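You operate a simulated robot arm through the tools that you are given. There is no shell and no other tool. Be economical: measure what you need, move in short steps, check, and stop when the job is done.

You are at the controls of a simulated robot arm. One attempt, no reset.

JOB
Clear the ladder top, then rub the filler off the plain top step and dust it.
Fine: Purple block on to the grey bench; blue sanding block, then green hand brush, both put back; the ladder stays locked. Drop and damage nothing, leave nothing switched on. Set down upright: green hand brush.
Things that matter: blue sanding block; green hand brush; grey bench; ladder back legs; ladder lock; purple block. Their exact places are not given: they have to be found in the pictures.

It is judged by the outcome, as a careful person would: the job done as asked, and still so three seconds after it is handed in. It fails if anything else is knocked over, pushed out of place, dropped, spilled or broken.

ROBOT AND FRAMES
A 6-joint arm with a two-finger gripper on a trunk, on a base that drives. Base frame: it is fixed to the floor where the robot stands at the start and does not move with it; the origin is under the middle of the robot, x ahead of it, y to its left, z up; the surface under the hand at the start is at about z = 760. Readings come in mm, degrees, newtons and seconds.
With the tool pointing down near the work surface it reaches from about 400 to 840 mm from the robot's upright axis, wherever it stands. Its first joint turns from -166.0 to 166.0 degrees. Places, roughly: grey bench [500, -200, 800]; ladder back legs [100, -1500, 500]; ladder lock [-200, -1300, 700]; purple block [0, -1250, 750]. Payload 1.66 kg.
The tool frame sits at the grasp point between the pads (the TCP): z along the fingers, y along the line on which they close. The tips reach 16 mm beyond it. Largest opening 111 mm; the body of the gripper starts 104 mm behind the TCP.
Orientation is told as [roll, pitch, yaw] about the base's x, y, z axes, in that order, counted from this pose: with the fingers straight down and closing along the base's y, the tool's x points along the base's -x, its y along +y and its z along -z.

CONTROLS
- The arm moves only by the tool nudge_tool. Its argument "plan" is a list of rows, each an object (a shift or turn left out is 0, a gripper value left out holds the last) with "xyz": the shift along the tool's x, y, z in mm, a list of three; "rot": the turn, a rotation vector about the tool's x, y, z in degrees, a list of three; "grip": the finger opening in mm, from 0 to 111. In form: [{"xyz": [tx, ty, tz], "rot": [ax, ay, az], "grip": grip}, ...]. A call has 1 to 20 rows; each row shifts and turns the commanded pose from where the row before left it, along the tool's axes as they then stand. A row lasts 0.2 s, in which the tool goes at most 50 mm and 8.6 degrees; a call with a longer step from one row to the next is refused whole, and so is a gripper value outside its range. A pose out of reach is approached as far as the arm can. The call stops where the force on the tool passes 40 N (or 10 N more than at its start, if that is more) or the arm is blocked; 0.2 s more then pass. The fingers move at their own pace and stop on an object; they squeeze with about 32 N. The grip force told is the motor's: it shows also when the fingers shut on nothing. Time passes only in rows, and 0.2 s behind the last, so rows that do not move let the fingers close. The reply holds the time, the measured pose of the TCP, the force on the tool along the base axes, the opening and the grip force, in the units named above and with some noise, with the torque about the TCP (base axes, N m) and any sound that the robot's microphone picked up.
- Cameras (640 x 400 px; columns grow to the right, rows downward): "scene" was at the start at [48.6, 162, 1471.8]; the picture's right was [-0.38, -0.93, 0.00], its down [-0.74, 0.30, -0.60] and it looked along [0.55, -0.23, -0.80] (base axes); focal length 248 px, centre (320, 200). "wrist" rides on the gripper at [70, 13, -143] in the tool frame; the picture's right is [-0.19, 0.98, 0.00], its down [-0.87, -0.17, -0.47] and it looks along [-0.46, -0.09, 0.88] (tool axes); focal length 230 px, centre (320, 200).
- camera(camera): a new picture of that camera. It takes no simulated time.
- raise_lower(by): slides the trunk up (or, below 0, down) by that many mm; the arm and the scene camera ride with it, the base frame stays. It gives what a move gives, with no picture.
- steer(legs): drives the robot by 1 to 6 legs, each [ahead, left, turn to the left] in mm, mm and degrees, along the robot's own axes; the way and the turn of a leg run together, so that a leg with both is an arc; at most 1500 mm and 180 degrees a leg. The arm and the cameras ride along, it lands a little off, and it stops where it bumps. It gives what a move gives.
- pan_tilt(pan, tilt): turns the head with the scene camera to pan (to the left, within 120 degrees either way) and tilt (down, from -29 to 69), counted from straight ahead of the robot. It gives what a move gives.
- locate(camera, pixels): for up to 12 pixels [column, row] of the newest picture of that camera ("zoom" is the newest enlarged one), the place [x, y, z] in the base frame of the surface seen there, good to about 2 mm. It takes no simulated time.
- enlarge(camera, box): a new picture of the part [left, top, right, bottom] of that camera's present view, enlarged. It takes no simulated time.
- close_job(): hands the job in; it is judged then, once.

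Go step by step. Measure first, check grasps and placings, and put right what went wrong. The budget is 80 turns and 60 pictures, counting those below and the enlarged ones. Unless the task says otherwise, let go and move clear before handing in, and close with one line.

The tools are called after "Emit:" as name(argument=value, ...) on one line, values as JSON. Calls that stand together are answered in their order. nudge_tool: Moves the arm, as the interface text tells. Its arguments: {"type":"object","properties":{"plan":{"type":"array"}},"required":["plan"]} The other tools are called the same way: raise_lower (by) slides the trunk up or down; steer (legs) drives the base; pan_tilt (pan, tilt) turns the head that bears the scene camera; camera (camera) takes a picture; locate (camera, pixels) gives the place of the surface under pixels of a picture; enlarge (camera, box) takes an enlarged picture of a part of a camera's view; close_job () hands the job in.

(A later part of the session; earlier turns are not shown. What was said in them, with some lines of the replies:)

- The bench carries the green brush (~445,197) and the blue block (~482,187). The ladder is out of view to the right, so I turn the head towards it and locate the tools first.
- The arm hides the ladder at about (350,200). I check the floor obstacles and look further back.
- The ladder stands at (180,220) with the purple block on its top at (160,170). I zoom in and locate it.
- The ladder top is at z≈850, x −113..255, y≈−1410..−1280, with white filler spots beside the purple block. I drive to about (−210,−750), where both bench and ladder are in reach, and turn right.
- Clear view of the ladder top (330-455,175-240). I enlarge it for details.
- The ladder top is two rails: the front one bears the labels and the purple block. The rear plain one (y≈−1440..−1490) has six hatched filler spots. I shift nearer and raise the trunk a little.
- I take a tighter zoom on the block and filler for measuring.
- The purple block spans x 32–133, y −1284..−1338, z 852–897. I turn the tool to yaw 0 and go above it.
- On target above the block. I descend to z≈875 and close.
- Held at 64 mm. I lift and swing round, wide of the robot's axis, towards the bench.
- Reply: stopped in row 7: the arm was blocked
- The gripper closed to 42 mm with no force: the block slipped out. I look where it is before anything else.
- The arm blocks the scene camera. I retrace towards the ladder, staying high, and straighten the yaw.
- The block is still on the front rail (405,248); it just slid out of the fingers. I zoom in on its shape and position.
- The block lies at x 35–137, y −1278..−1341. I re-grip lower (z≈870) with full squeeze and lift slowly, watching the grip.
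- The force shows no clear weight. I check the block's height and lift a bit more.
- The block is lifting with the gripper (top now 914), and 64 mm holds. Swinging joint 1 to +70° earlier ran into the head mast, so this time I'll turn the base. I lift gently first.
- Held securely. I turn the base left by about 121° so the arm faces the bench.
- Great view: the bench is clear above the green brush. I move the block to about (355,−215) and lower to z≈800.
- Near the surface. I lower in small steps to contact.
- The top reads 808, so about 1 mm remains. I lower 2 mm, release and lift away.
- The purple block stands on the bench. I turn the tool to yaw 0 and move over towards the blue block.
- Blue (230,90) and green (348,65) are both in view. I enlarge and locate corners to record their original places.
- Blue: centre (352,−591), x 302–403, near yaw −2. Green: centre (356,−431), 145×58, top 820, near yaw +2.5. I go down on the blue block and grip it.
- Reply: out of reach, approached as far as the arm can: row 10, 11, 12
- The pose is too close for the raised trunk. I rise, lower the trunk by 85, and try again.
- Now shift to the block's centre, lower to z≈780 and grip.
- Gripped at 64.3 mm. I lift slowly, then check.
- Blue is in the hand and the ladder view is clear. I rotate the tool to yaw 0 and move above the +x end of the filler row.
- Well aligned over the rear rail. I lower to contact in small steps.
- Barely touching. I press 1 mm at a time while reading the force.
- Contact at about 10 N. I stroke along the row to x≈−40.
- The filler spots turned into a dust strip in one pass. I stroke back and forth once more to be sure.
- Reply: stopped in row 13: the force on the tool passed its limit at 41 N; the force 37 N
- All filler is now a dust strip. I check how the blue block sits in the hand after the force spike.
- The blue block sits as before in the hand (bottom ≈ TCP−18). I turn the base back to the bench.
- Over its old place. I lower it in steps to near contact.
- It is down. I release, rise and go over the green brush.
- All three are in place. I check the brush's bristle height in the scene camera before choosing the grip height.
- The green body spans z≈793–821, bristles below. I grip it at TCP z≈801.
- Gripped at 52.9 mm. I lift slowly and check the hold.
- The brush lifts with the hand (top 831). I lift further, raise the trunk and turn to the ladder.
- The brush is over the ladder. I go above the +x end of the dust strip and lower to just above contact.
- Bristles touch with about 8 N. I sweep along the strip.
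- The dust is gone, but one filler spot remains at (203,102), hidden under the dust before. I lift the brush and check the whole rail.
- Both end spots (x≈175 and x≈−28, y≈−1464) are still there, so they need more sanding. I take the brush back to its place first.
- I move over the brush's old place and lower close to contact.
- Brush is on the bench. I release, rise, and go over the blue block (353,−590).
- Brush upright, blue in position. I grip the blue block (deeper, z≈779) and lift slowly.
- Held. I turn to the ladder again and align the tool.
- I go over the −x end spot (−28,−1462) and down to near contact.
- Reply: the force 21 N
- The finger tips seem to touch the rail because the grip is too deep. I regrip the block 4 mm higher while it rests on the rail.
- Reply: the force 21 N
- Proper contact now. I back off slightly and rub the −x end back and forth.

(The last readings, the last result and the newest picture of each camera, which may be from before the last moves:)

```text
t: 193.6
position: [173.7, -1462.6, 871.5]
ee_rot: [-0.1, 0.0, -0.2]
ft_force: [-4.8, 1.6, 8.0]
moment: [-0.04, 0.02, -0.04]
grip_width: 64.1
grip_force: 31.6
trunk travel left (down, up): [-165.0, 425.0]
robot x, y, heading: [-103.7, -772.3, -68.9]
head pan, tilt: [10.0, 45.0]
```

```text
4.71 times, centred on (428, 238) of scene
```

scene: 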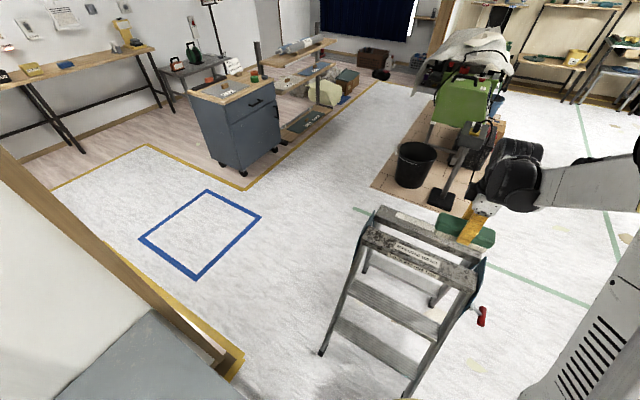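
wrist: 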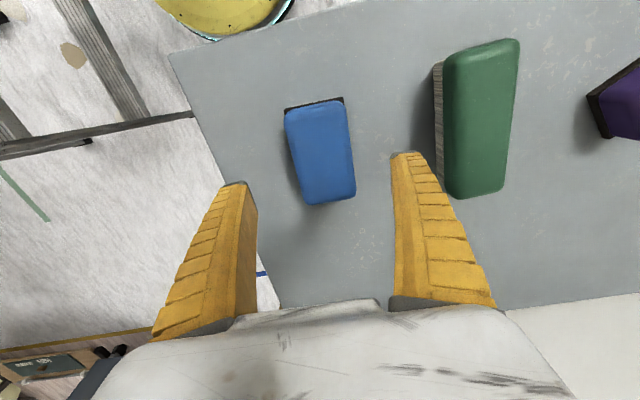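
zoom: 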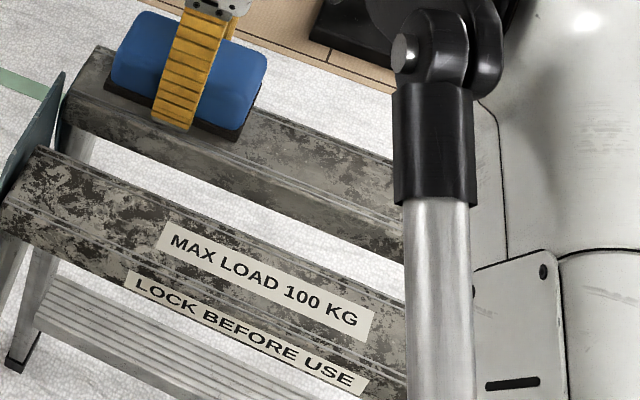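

Steady 8 N. Now I rub the +x end the same way, then lift and clear the view.

Emit:
nudge_tool(plan=[{"xyz": [-12, 0, 0]}, {"xyz": [-12, 0, 0]}, {"xyz": [12, 0, 0]}, {"xyz": [12, 0, 0]}, {"xyz": [12, 0, 0]}, {"xyz": [12, 0, 0]}, {"xyz": [12, 0, 0]}, {"xyz": [-12, 0, 0]}, {"xyz": [-12, 0, 0]}, {"xyz": [-12, 0, 0]}, {"xyz": [-12, 0, 0]}, {"xyz": [-12, 0, 0]}, {"xyz": [12, 0, 0]}, {"xyz": [12, 0, 0]}, {"xyz": [12, 0, 0]}, {"xyz": [12, 0, 0]}, {"xyz": [12, 0, 0]}, {"xyz": [12, 0, 0]}, {"xyz": [12, 0, 0]}, {}])

Emit:
nudge_tool(plan=[{"xyz": [0, 0, -4]}, {"xyz": [0, 0, -12]}, {"xyz": [0, 0, -20]}, {"xyz": [0, 0, -25]}, {"xyz": [0, 0, -25]}, {"xyz": [0, 0, -25]}, {"xyz": [10, 5, 0]}, {"xyz": [25, 10, 0]}, {"xyz": [25, 10, 0]}, {"xyz": [25, 10, 0]}, {"xyz": [25, 10, 0]}, {"xyz": [25, 10, 0]}, {"xyz": [25, 10, 0]}, {"xyz": [25, 10, 0]}, {"xyz": [25, 10, 0]}, {"xyz": [15, 10, 0]}, {}])

Emit:
enlarge(camera="scene", box=[360, 195, 496, 280])

```text
t: 197.8
position: [112.2, -1463.9, 870.8]
ee_rot: [-0.1, 0.1, -0.3]
ft_force: [-1.0, 0.3, 4.1]
moment: [-0.04, 0.03, 0.0]
grip_width: 64.3
grip_force: 32.1
trunk travel left (down, up): [-165.0, 425.0]
robot x, y, heading: [-100.9, -769.5, -69.1]
head pan, tilt: [10.0, 45.0]
```

```text
t: 201.4
position: [-109.6, -1368.0, 981.7]
ee_rot: [-0.1, 0.0, -0.3]
ft_force: [-0.5, 0.4, -1.6]
moment: [0.01, 0.03, 0.03]
grip_width: 64.5
grip_force: 31.8
trunk travel left (down, up): [-165.0, 425.0]
robot x, y, heading: [-101.1, -771.6, -68.7]
head pan, tilt: [10.0, 45.0]
```

```text
4.71 times, centred on (428, 238) of scene
```

zoom: 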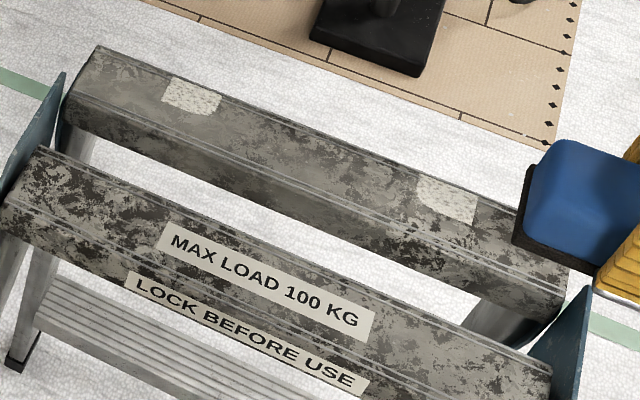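

Both ends are now dust squares. I zoom once to be sure no filler outline remains, and start the turn back to the bench.

Emit:
enlarge(camera="scene", box=[384, 200, 464, 250])

Emit:
steer(legs=[[0, 0, 59], [0, 0, 59.5]])

Emit:
nudge_tool(plan=[{"rot": [0, 0, 8]}, {"rot": [0, 0, 8]}, {"rot": [0, 0, 8]}, {"rot": [0, 0, 8]}, {"rot": [0, 0, 8]}, {"rot": [0, 0, 8]}, {"rot": [0, 0, 8]}, {"rot": [0, 0, 8]}, {"rot": [0, 0, 8]}, {"rot": [0, 0, 8]}, {"rot": [0, 0, 8]}, {"rot": [0, 0, 8]}, {"rot": [0, 0, 8]}, {"rot": [0, 0, 8]}, {"rot": [0, 0, 8]}])

Emit:
raise_lower(by=-90)

```text
8.00 times, centred on (424, 225) of scene
```

zoom: 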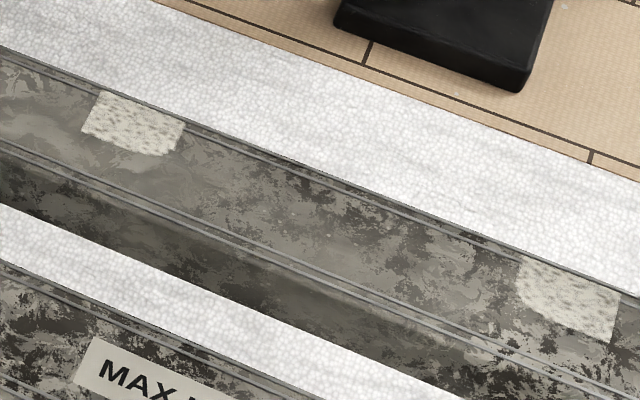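

```text
t: 207.0
position: [424.3, -487.3, 980.6]
ee_rot: [-0.2, 0.1, 118.5]
ft_force: [-1.4, -0.9, -1.4]
moment: [-0.02, 0.02, 0.01]
grip_width: 64.3
grip_force: 32.1
trunk travel left (down, up): [-165.0, 425.0]
robot x, y, heading: [-102.7, -767.8, 49.9]
head pan, tilt: [10.0, 45.0]
```

```text
t: 210.2
position: [423.0, -488.0, 981.2]
ee_rot: [0.0, -0.1, -1.5]
ft_force: [0.3, 0.6, -0.5]
moment: [0.01, -0.01, 0.0]
grip_width: 64.1
grip_force: 31.4
trunk travel left (down, up): [-165.0, 425.0]
robot x, y, heading: [-102.2, -768.3, 50.0]
head pan, tilt: [10.0, 45.0]
```

```text
t: 211.5
position: [423.9, -487.9, 890.6]
ee_rot: [0.1, -0.1, -1.4]
ft_force: [0.5, 0.2, -2.1]
moment: [0.0, 0.01, -0.03]
grip_width: 64.4
grip_force: 31.8
trunk travel left (down, up): [-75.0, 515.0]
robot x, y, heading: [-103.0, -772.1, 49.8]
head pan, tilt: [10.0, 45.0]
```

Only dust texture there now. I place the blue block back at (353,−590).

Emit:
nudge_tool(plan=[{"xyz": [13.7, -20.7, 0]}, {"xyz": [13.7, -20.7, 0]}, {"xyz": [13.7, -20.7, 0]}, {"xyz": [13.7, -20.7, 0]}, {"xyz": [13.7, -20.7, 0]}, {}, {"xyz": [0, 0, 15]}, {"xyz": [0, 0, 25]}, {"xyz": [0, 0, 25]}, {"xyz": [0, 0, 20]}, {"xyz": [0, 0, 12]}, {"xyz": [0, 0, 6]}, {"xyz": [0, 0, 3]}, {"xyz": [0, 0, 1.5]}, {}])

Emit:
nudge_tool(plan=[{"xyz": [0, 0, 1]}, {}])

Emit:
nudge_tool(plan=[{"xyz": [0, 0, 0.8]}, {}])

```text
t: 214.7
position: [354.1, -588.3, 781.6]
ee_rot: [0.0, -0.1, -1.3]
ft_force: [-0.3, -0.1, -1.2]
moment: [0.02, -0.02, -0.02]
grip_width: 64.3
grip_force: 32.3
trunk travel left (down, up): [-75.0, 515.0]
robot x, y, heading: [-102.8, -770.3, 49.9]
head pan, tilt: [10.0, 45.0]
```

```text
t: 215.3
position: [353.1, -589.0, 781.9]
ee_rot: [0.1, 0.0, -1.4]
ft_force: [-0.3, -0.2, -1.6]
moment: [0.01, 0.03, 0.0]
grip_width: 64.5
grip_force: 31.9
trunk travel left (down, up): [-75.0, 515.0]
robot x, y, heading: [-103.0, -768.3, 49.9]
head pan, tilt: [10.0, 45.0]
```

```text
t: 215.9
position: [353.1, -589.4, 781.4]
ee_rot: [0.0, 0.0, -1.4]
ft_force: [3.4, 3.9, 12.8]
moment: [-0.15, 0.2, -0.04]
grip_width: 64.6
grip_force: 31.7
trunk travel left (down, up): [-75.0, 515.0]
robot x, y, heading: [-99.2, -770.2, 49.7]
head pan, tilt: [10.0, 45.0]
```

Down. I release, go over to the brush and grip it as before.

Emit:
nudge_tool(plan=[{"xyz": [0, 0, -0.7]}, {"grip": 70}, {"grip": 95}, {}, {"xyz": [0, 0, -20]}, {"xyz": [0, 0, -40]}, {"xyz": [0, 0, -40]}, {"xyz": [0, 0, -20]}, {"rot": [0, 0, -3.9]}, {"xyz": [-2.5, 40, 0]}, {"xyz": [-2.5, 40, 0]}, {"xyz": [-2.5, 40, 0]}, {"xyz": [-2.5, 39.5, 0]}, {}])

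Emit:
camera(camera="wrist")

```text
t: 218.9
position: [355.8, -428.7, 900.7]
ee_rot: [0.1, -0.1, 2.5]
ft_force: [-0.7, 0.0, 0.7]
moment: [-0.05, -0.02, 0.0]
grip_width: 95.6
grip_force: 0.5
trunk travel left (down, up): [-75.0, 515.0]
robot x, y, heading: [-99.8, -774.4, 49.8]
head pan, tilt: [10.0, 45.0]
```

```text
9 pictures are left
```

wrist: 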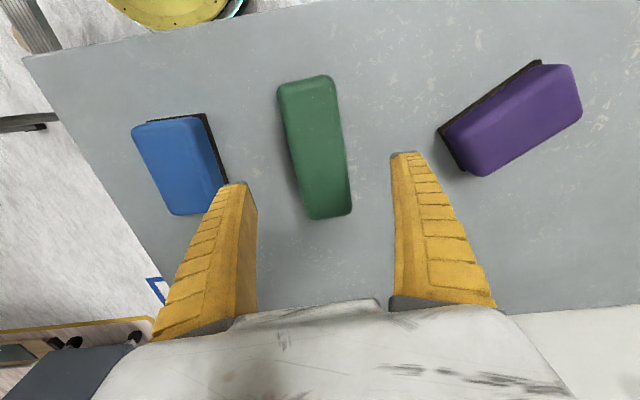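

Emit:
nudge_tool(plan=[{"xyz": [0, -1, 20]}, {"xyz": [0, 0, 30]}, {"xyz": [0, 0, 25]}, {"xyz": [0, 0, 15]}, {"xyz": [0, 0, 9]}, {}, {"grip": 0}, {}, {}, {}, {"xyz": [0, 0, -2]}, {"xyz": [0, 0, -3]}, {"xyz": [0, 0, -4]}, {"xyz": [0, 0, -8]}, {}])

Emit:
nudge_tool(plan=[{"xyz": [0, 0, -8]}, {"xyz": [0, 0, -15]}, {"xyz": [0, 0, -15]}, {"xyz": [0, 0, -15]}, {"xyz": [0, 0, -15]}, {"xyz": [0, 0, -15]}, {"xyz": [0, 0, -15]}, {"xyz": [0, 0, -8]}, {}])

Emit:
raise_lower(by=90)

Emit:
steer(legs=[[0, 0, -60], [0, 0, -59.5]])

Emit:
nudge_tool(plan=[{"rot": [0, 0, -7.8]}, {"rot": [0, 0, -7.8]}, {"rot": [0, 0, -7.8]}, {"rot": [0, 0, -7.8]}, {"rot": [0, 0, -7.8]}, {"rot": [0, 0, -7.8]}, {"rot": [0, 0, -7.8]}, {"rot": [0, 0, -7.8]}, {"rot": [0, 0, -7.8]}, {"rot": [0, 0, -7.8]}, {"rot": [0, 0, -7.8]}, {"rot": [0, 0, -7.8]}, {"rot": [0, 0, -7.8]}, {"rot": [0, 0, -7.8]}, {"rot": [0, 0, -7.8]}])

```text
t: 222.1
position: [355.0, -430.8, 819.0]
ee_rot: [0.0, -0.1, 2.5]
ft_force: [0.1, 0.2, -1.3]
moment: [-0.02, -0.03, -0.01]
grip_width: 53.0
grip_force: 31.1
trunk travel left (down, up): [-75.0, 515.0]
robot x, y, heading: [-102.8, -772.0, 49.7]
head pan, tilt: [10.0, 45.0]
```

```text
t: 224.1
position: [355.0, -431.1, 925.6]
ee_rot: [0.1, -0.1, 2.6]
ft_force: [1.0, 0.2, -2.0]
moment: [0.0, 0.0, -0.01]
grip_width: 53.1
grip_force: 32.0
trunk travel left (down, up): [-75.0, 515.0]
robot x, y, heading: [-102.3, -770.2, 50.1]
head pan, tilt: [10.0, 45.0]
```

```text
t: 225.3
position: [354.2, -431.6, 1016.6]
ee_rot: [0.1, -0.2, 2.5]
ft_force: [-0.7, 0.1, -2.0]
moment: [0.03, 0.03, -0.04]
grip_width: 52.9
grip_force: 32.3
trunk travel left (down, up): [-165.0, 425.0]
robot x, y, heading: [-103.2, -770.4, 50.0]
head pan, tilt: [10.0, 45.0]
```

```text
t: 231.0
position: [-22.3, -1334.4, 1015.7]
ee_rot: [-0.1, -0.1, -115.9]
ft_force: [-0.8, 0.2, -2.2]
moment: [0.02, -0.01, -0.04]
grip_width: 53.0
grip_force: 32.2
trunk travel left (down, up): [-165.0, 425.0]
robot x, y, heading: [-106.6, -770.0, -68.7]
head pan, tilt: [10.0, 45.0]
```

```text
t: 234.2
position: [-23.1, -1333.4, 1015.8]
ee_rot: [-0.2, 0.0, 1.1]
ft_force: [-0.2, 0.3, -1.7]
moment: [-0.02, -0.01, 0.0]
grip_width: 52.9
grip_force: 32.2
trunk travel left (down, up): [-165.0, 425.0]
robot x, y, heading: [-102.7, -772.2, -68.5]
head pan, tilt: [10.0, 45.0]
```

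Brush over the ladder. I go to (180,−1461) and down near contact.

Emit:
nudge_tool(plan=[{"rot": [0, 0, 1.1]}, {"xyz": [-13, -8, 0]}, {"xyz": [-25, -16, 0]}, {"xyz": [-25, -16, 0]}, {"xyz": [-25, -16, 0]}, {"xyz": [-25, -16, 0]}, {"xyz": [-25, -16, 0]}, {"xyz": [-25, -16, 0]}, {"xyz": [-25, -16, 0]}, {"xyz": [-15, -8, 0]}, {}, {"xyz": [0, 0, 20]}, {"xyz": [0, 0, 25]}, {"xyz": [0, 0, 25]}, {"xyz": [0, 0, 20]}, {"xyz": [0, 0, 15]}, {"xyz": [0, 0, 10]}, {"xyz": [0, 0, 5]}, {"xyz": [0, 0, 2]}, {}])

Emit:
nudge_tool(plan=[{"xyz": [0, 0, 1]}, {}])

Emit:
nudge_tool(plan=[{"xyz": [0, 0, 0.8]}, {}])

```text
t: 238.4
position: [178.9, -1463.7, 893.9]
ee_rot: [0.0, 0.0, -0.1]
ft_force: [0.1, 0.3, -1.5]
moment: [-0.02, 0.04, 0.01]
grip_width: 53.0
grip_force: 32.2
trunk travel left (down, up): [-165.0, 425.0]
robot x, y, heading: [-105.3, -770.2, -68.7]
head pan, tilt: [10.0, 45.0]
```

```text
t: 239.0
position: [179.1, -1462.2, 894.2]
ee_rot: [-0.1, 0.1, -0.1]
ft_force: [1.2, -2.0, 1.8]
moment: [0.0, -0.33, -0.15]
grip_width: 52.9
grip_force: 32.2
trunk travel left (down, up): [-165.0, 425.0]
robot x, y, heading: [-103.0, -768.5, -68.6]
head pan, tilt: [10.0, 45.0]
```

```text
t: 239.6
position: [178.4, -1461.8, 893.1]
ee_rot: [0.0, 0.1, -0.1]
ft_force: [0.3, -1.7, 9.0]
moment: [0.02, -0.46, -0.11]
grip_width: 53.3
grip_force: 32.0
trunk travel left (down, up): [-165.0, 425.0]
robot x, y, heading: [-103.1, -772.6, -68.6]
head pan, tilt: [10.0, 45.0]
```

Contact 9 N. I sweep locally at this end and then along the rail, then locally at the other end.

Emit:
nudge_tool(plan=[{"xyz": [12, 0, 0]}, {"xyz": [15, 0, 0]}, {"xyz": [15, 0, 0]}, {"xyz": [-14, 0, 0]}, {"xyz": [-14, 0, 0]}, {"xyz": [-14, 0, 0]}, {"xyz": [12, 0, 0]}, {"xyz": [15, 0, 0]}, {"xyz": [15, 0, 0]}, {"xyz": [15, 0, 0]}, {"xyz": [15, 0, 0]}, {"xyz": [15, 0, 0]}, {"xyz": [15, 0, 0]}, {"xyz": [15, 0, 0]}, {"xyz": [15, 0, 0]}, {"xyz": [15, 0, 0]}, {"xyz": [15, 0, 0]}, {"xyz": [15, 0, 0]}, {"xyz": [15, 0, 0]}, {}])

Emit:
nudge_tool(plan=[{"xyz": [12, 0, 0]}, {"xyz": [15, 0, 0]}, {"xyz": [12, 0, 0]}, {"xyz": [-12, 0, 0]}, {"xyz": [-14, 0, 0]}, {"xyz": [-14, 0, 0]}, {"xyz": [13, 0, 0]}, {"xyz": [13, 0, 0]}, {"xyz": [13, 0, 0]}, {}, {"xyz": [0, 0, -4]}, {"xyz": [0, 0, -12]}, {"xyz": [0, 0, -20]}, {"xyz": [0, 0, -25]}, {"xyz": [0, 0, -25]}, {"xyz": [0, 0, -25]}, {"xyz": [20, 15, 0]}, {"xyz": [25, 25, 0]}, {"xyz": [20, 20, 0]}, {}])

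Emit:
enlarge(camera="scene", box=[360, 195, 496, 280])

```text
t: 243.8
position: [-13.5, -1463.1, 893.2]
ee_rot: [-0.1, 0.0, -0.1]
ft_force: [1.4, 1.2, 9.7]
moment: [0.03, 0.0, 0.03]
grip_width: 53.0
grip_force: 31.4
trunk travel left (down, up): [-165.0, 425.0]
robot x, y, heading: [-101.7, -771.5, -68.6]
head pan, tilt: [10.0, 45.0]
```

```text
t: 248.0
position: [-115.9, -1402.5, 1002.0]
ee_rot: [-0.2, 0.0, -0.2]
ft_force: [0.8, -0.2, -1.0]
moment: [0.0, 0.05, 0.0]
grip_width: 52.5
grip_force: 32.3
trunk travel left (down, up): [-165.0, 425.0]
robot x, y, heading: [-104.9, -770.8, -68.6]
head pan, tilt: [10.0, 45.0]
```

```text
4.71 times, centred on (428, 238) of scene
```

zoom: 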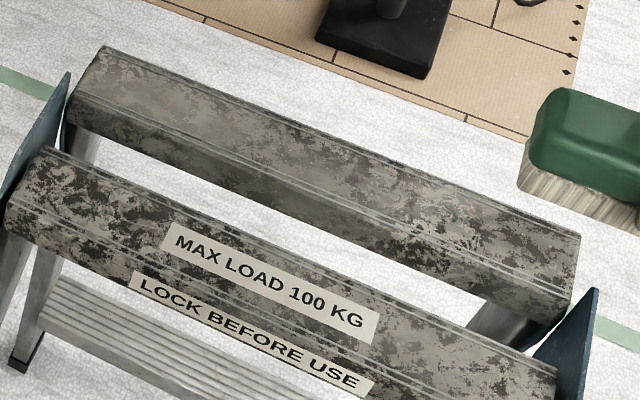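

The rail is clean, with neither filler nor dust. I take the brush back.

Emit:
steer(legs=[[0, 0, 59], [0, 0, 59.3]])

Emit:
nudge_tool(plan=[{"rot": [0, 0, 7.7]}, {"rot": [0, 0, 7.7]}, {"rot": [0, 0, 7.7]}, {"rot": [0, 0, 7.7]}, {"rot": [0, 0, 7.7]}, {"rot": [0, 0, 7.7]}, {"rot": [0, 0, 7.7]}, {"rot": [0, 0, 7.7]}, {"rot": [0, 0, 7.7]}, {"rot": [0, 0, 7.7]}, {"rot": [0, 0, 7.7]}, {"rot": [0, 0, 7.7]}, {"rot": [0, 0, 7.7]}, {"rot": [0, 0, 7.7]}, {"rot": [0, 0, 7.7]}])

Emit:
raise_lower(by=-90)

```text
t: 253.6
position: [465.8, -492.9, 1002.0]
ee_rot: [-0.1, 0.0, 117.0]
ft_force: [-0.3, 0.1, -1.7]
moment: [0.02, 0.01, 0.01]
grip_width: 53.0
grip_force: 31.9
trunk travel left (down, up): [-165.0, 425.0]
robot x, y, heading: [-100.9, -769.7, 48.3]
head pan, tilt: [10.0, 45.0]
```

```text
t: 256.8
position: [465.8, -492.0, 1003.3]
ee_rot: [0.0, -0.1, 1.4]
ft_force: [-0.2, 0.5, -2.7]
moment: [-0.02, 0.0, -0.03]
grip_width: 52.6
grip_force: 32.7
trunk travel left (down, up): [-165.0, 425.0]
robot x, y, heading: [-101.8, -769.5, 48.3]
head pan, tilt: [10.0, 45.0]
```

```text
t: 258.0
position: [465.7, -492.7, 912.0]
ee_rot: [0.0, -0.1, 1.5]
ft_force: [0.4, 0.6, -1.1]
moment: [0.01, 0.04, 0.02]
grip_width: 52.7
grip_force: 31.8
trunk travel left (down, up): [-75.0, 515.0]
robot x, y, heading: [-104.9, -771.6, 48.5]
head pan, tilt: [10.0, 45.0]
```

Emit:
nudge_tool(plan=[{"rot": [0, 0, -1]}, {"xyz": [21.4, 13.5, 0]}, {"xyz": [21.4, 13.5, 0]}, {"xyz": [21.4, 13.5, 0]}, {"xyz": [21.4, 13.5, 0]}, {"xyz": [21.4, 13.5, 0]}, {}, {"xyz": [0, 0, 20]}, {"xyz": [0, 0, 25]}, {"xyz": [0, 0, 25]}, {"xyz": [0, 0, 18]}, {"xyz": [0, 0, 10]}, {"xyz": [0, 0, 5]}, {"xyz": [0, 0, 2]}, {"xyz": [0, 0, 1]}, {}])

Emit:
nudge_tool(plan=[{"xyz": [0, 0, 1]}, {}])

Emit:
nudge_tool(plan=[{"xyz": [0, 0, 1]}, {}])

```text
t: 261.4
position: [355.7, -429.0, 806.5]
ee_rot: [0.0, 0.0, 2.5]
ft_force: [-0.4, -0.3, -0.8]
moment: [0.03, -0.01, -0.01]
grip_width: 53.0
grip_force: 32.1
trunk travel left (down, up): [-75.0, 515.0]
robot x, y, heading: [-103.4, -770.7, 48.3]
head pan, tilt: [10.0, 45.0]
```

```text
t: 262.0
position: [356.5, -430.1, 805.9]
ee_rot: [0.0, -0.1, 2.6]
ft_force: [-0.1, -0.2, -2.1]
moment: [-0.01, -0.01, -0.01]
grip_width: 53.2
grip_force: 31.8
trunk travel left (down, up): [-75.0, 515.0]
robot x, y, heading: [-103.3, -770.3, 48.6]
head pan, tilt: [10.0, 45.0]
```

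```text
t: 262.6
position: [356.3, -430.1, 804.6]
ee_rot: [-0.1, -0.1, 2.5]
ft_force: [0.1, 0.2, -2.6]
moment: [0.0, 0.02, 0.03]
grip_width: 53.0
grip_force: 32.2
trunk travel left (down, up): [-75.0, 515.0]
robot x, y, heading: [-102.8, -770.4, 48.3]
head pan, tilt: [10.0, 45.0]
```

Emit:
nudge_tool(plan=[{"xyz": [0, 0, 1]}, {}])

Emit:
nudge_tool(plan=[{"xyz": [0, 0, 0.8]}, {}])

```text
t: 263.2
position: [356.0, -430.1, 803.9]
ee_rot: [0.0, -0.1, 2.6]
ft_force: [0.1, 0.5, -1.1]
moment: [-0.01, 0.03, 0.01]
grip_width: 52.9
grip_force: 32.3
trunk travel left (down, up): [-75.0, 515.0]
robot x, y, heading: [-102.5, -769.6, 48.4]
head pan, tilt: [10.0, 45.0]
```

```text
t: 263.8
position: [355.1, -430.9, 802.9]
ee_rot: [0.0, -0.1, 2.5]
ft_force: [5.3, 1.3, 11.4]
moment: [-0.12, 0.42, -0.07]
grip_width: 52.9
grip_force: 31.8
trunk travel left (down, up): [-75.0, 515.0]
robot x, y, heading: [-103.6, -768.6, 48.3]
head pan, tilt: [10.0, 45.0]
```

Contact with the bench. I release, rise clear, and take final looks.

Emit:
nudge_tool(plan=[{"xyz": [0, 0, -0.6]}, {"grip": 60}, {"grip": 85}, {"grip": 95}, {"xyz": [0, 0, -20]}, {"xyz": [0, 0, -40]}, {"xyz": [0, 0, -45]}, {"xyz": [0, 0, -45]}, {}])

Emit:
pan_tilt(pan=-10, tilt=52)

Emit:
camera(camera="wrist")

Emit:
enlarge(camera="scene", box=[300, 140, 460, 240])

Emit:
pan_tilt(pan=-110, tilt=42)

Emit:
camera(camera="scene")

```text
t: 265.8
position: [354.2, -431.2, 953.0]
ee_rot: [-0.1, -0.1, 2.6]
ft_force: [-0.3, 0.2, 0.1]
moment: [0.0, -0.01, 0.0]
grip_width: 95.5
grip_force: 0.5
trunk travel left (down, up): [-75.0, 515.0]
robot x, y, heading: [-103.4, -768.8, 48.5]
head pan, tilt: [10.0, 45.0]
```

```text
t: 266.6
position: [355.8, -432.4, 951.3]
ee_rot: [0.1, 0.0, 2.6]
ft_force: [0.2, -0.3, -0.1]
moment: [0.02, 0.03, -0.02]
grip_width: 95.6
grip_force: 0.8
trunk travel left (down, up): [-75.0, 515.0]
robot x, y, heading: [-104.8, -771.3, 48.3]
head pan, tilt: [-10.0, 52.0]
```

```text
7 pictures are left
```

wrist: 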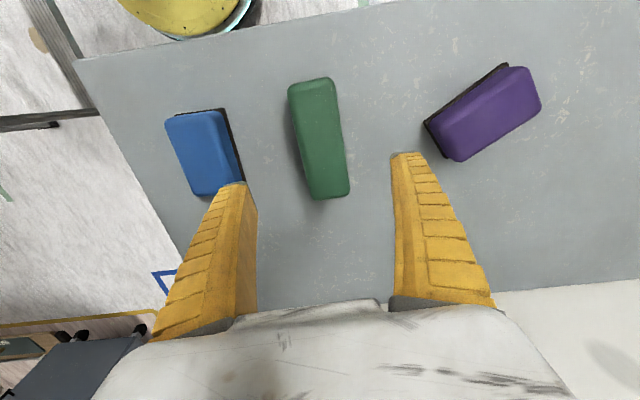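

```text
4.00 times, centred on (380, 190) of scene
```

zoom: 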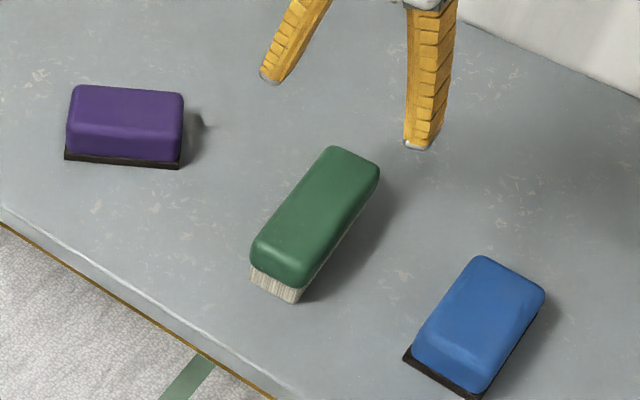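

```text
t: 268.4
position: [354.4, -432.0, 951.8]
ee_rot: [0.0, -0.2, 2.5]
ft_force: [1.0, 1.1, -0.4]
moment: [0.02, -0.02, 0.0]
grip_width: 96.0
grip_force: 0.2
trunk travel left (down, up): [-75.0, 515.0]
robot x, y, heading: [-104.7, -766.6, 48.4]
head pan, tilt: [-110.0, 42.0]
```

```text
5 pictures are left
```

scene: 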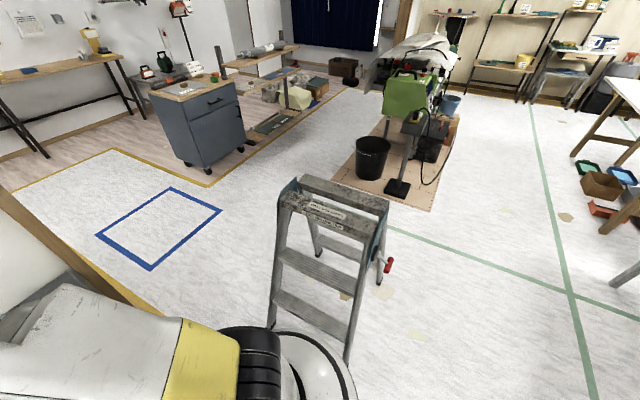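

All three items stand properly on the bench. The ladder looks the same, with the red lock lever at (388,265). One last check of the lever's and rail's positions.

Emit:
locate(camera="scene", pixels=[[388, 265], [345, 195], [350, 358], [330, 216]])

Emit:
enlarge(camera="scene", box=[270, 165, 406, 250])

```text
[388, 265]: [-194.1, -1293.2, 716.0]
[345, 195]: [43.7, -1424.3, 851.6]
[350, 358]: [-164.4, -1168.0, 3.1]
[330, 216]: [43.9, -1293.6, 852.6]
```

```text
4.71 times, centred on (338, 208) of scene
```

zoom: 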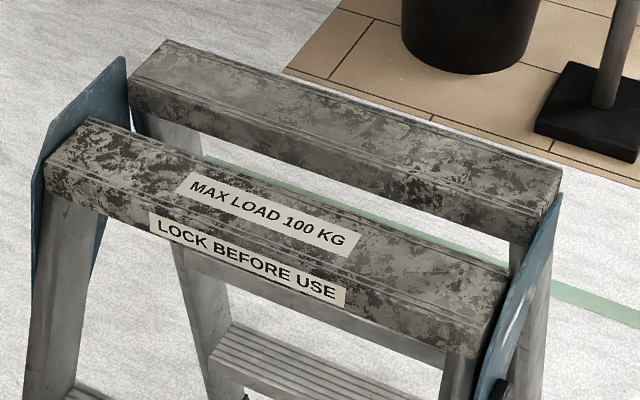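

The ladder and its lever are where they were and the rail is clean, so I hand the job in.

Emit:
close_job()

```text
The job is handed in.
```

The purple block is on the grey bench and the plain top step is clear of filler and dust. The blue sanding block and the green brush (upright) are back in place, and the ladder's lock lever was not touched. The purple block slipped from the gripper on the first lift but never left the ladder.
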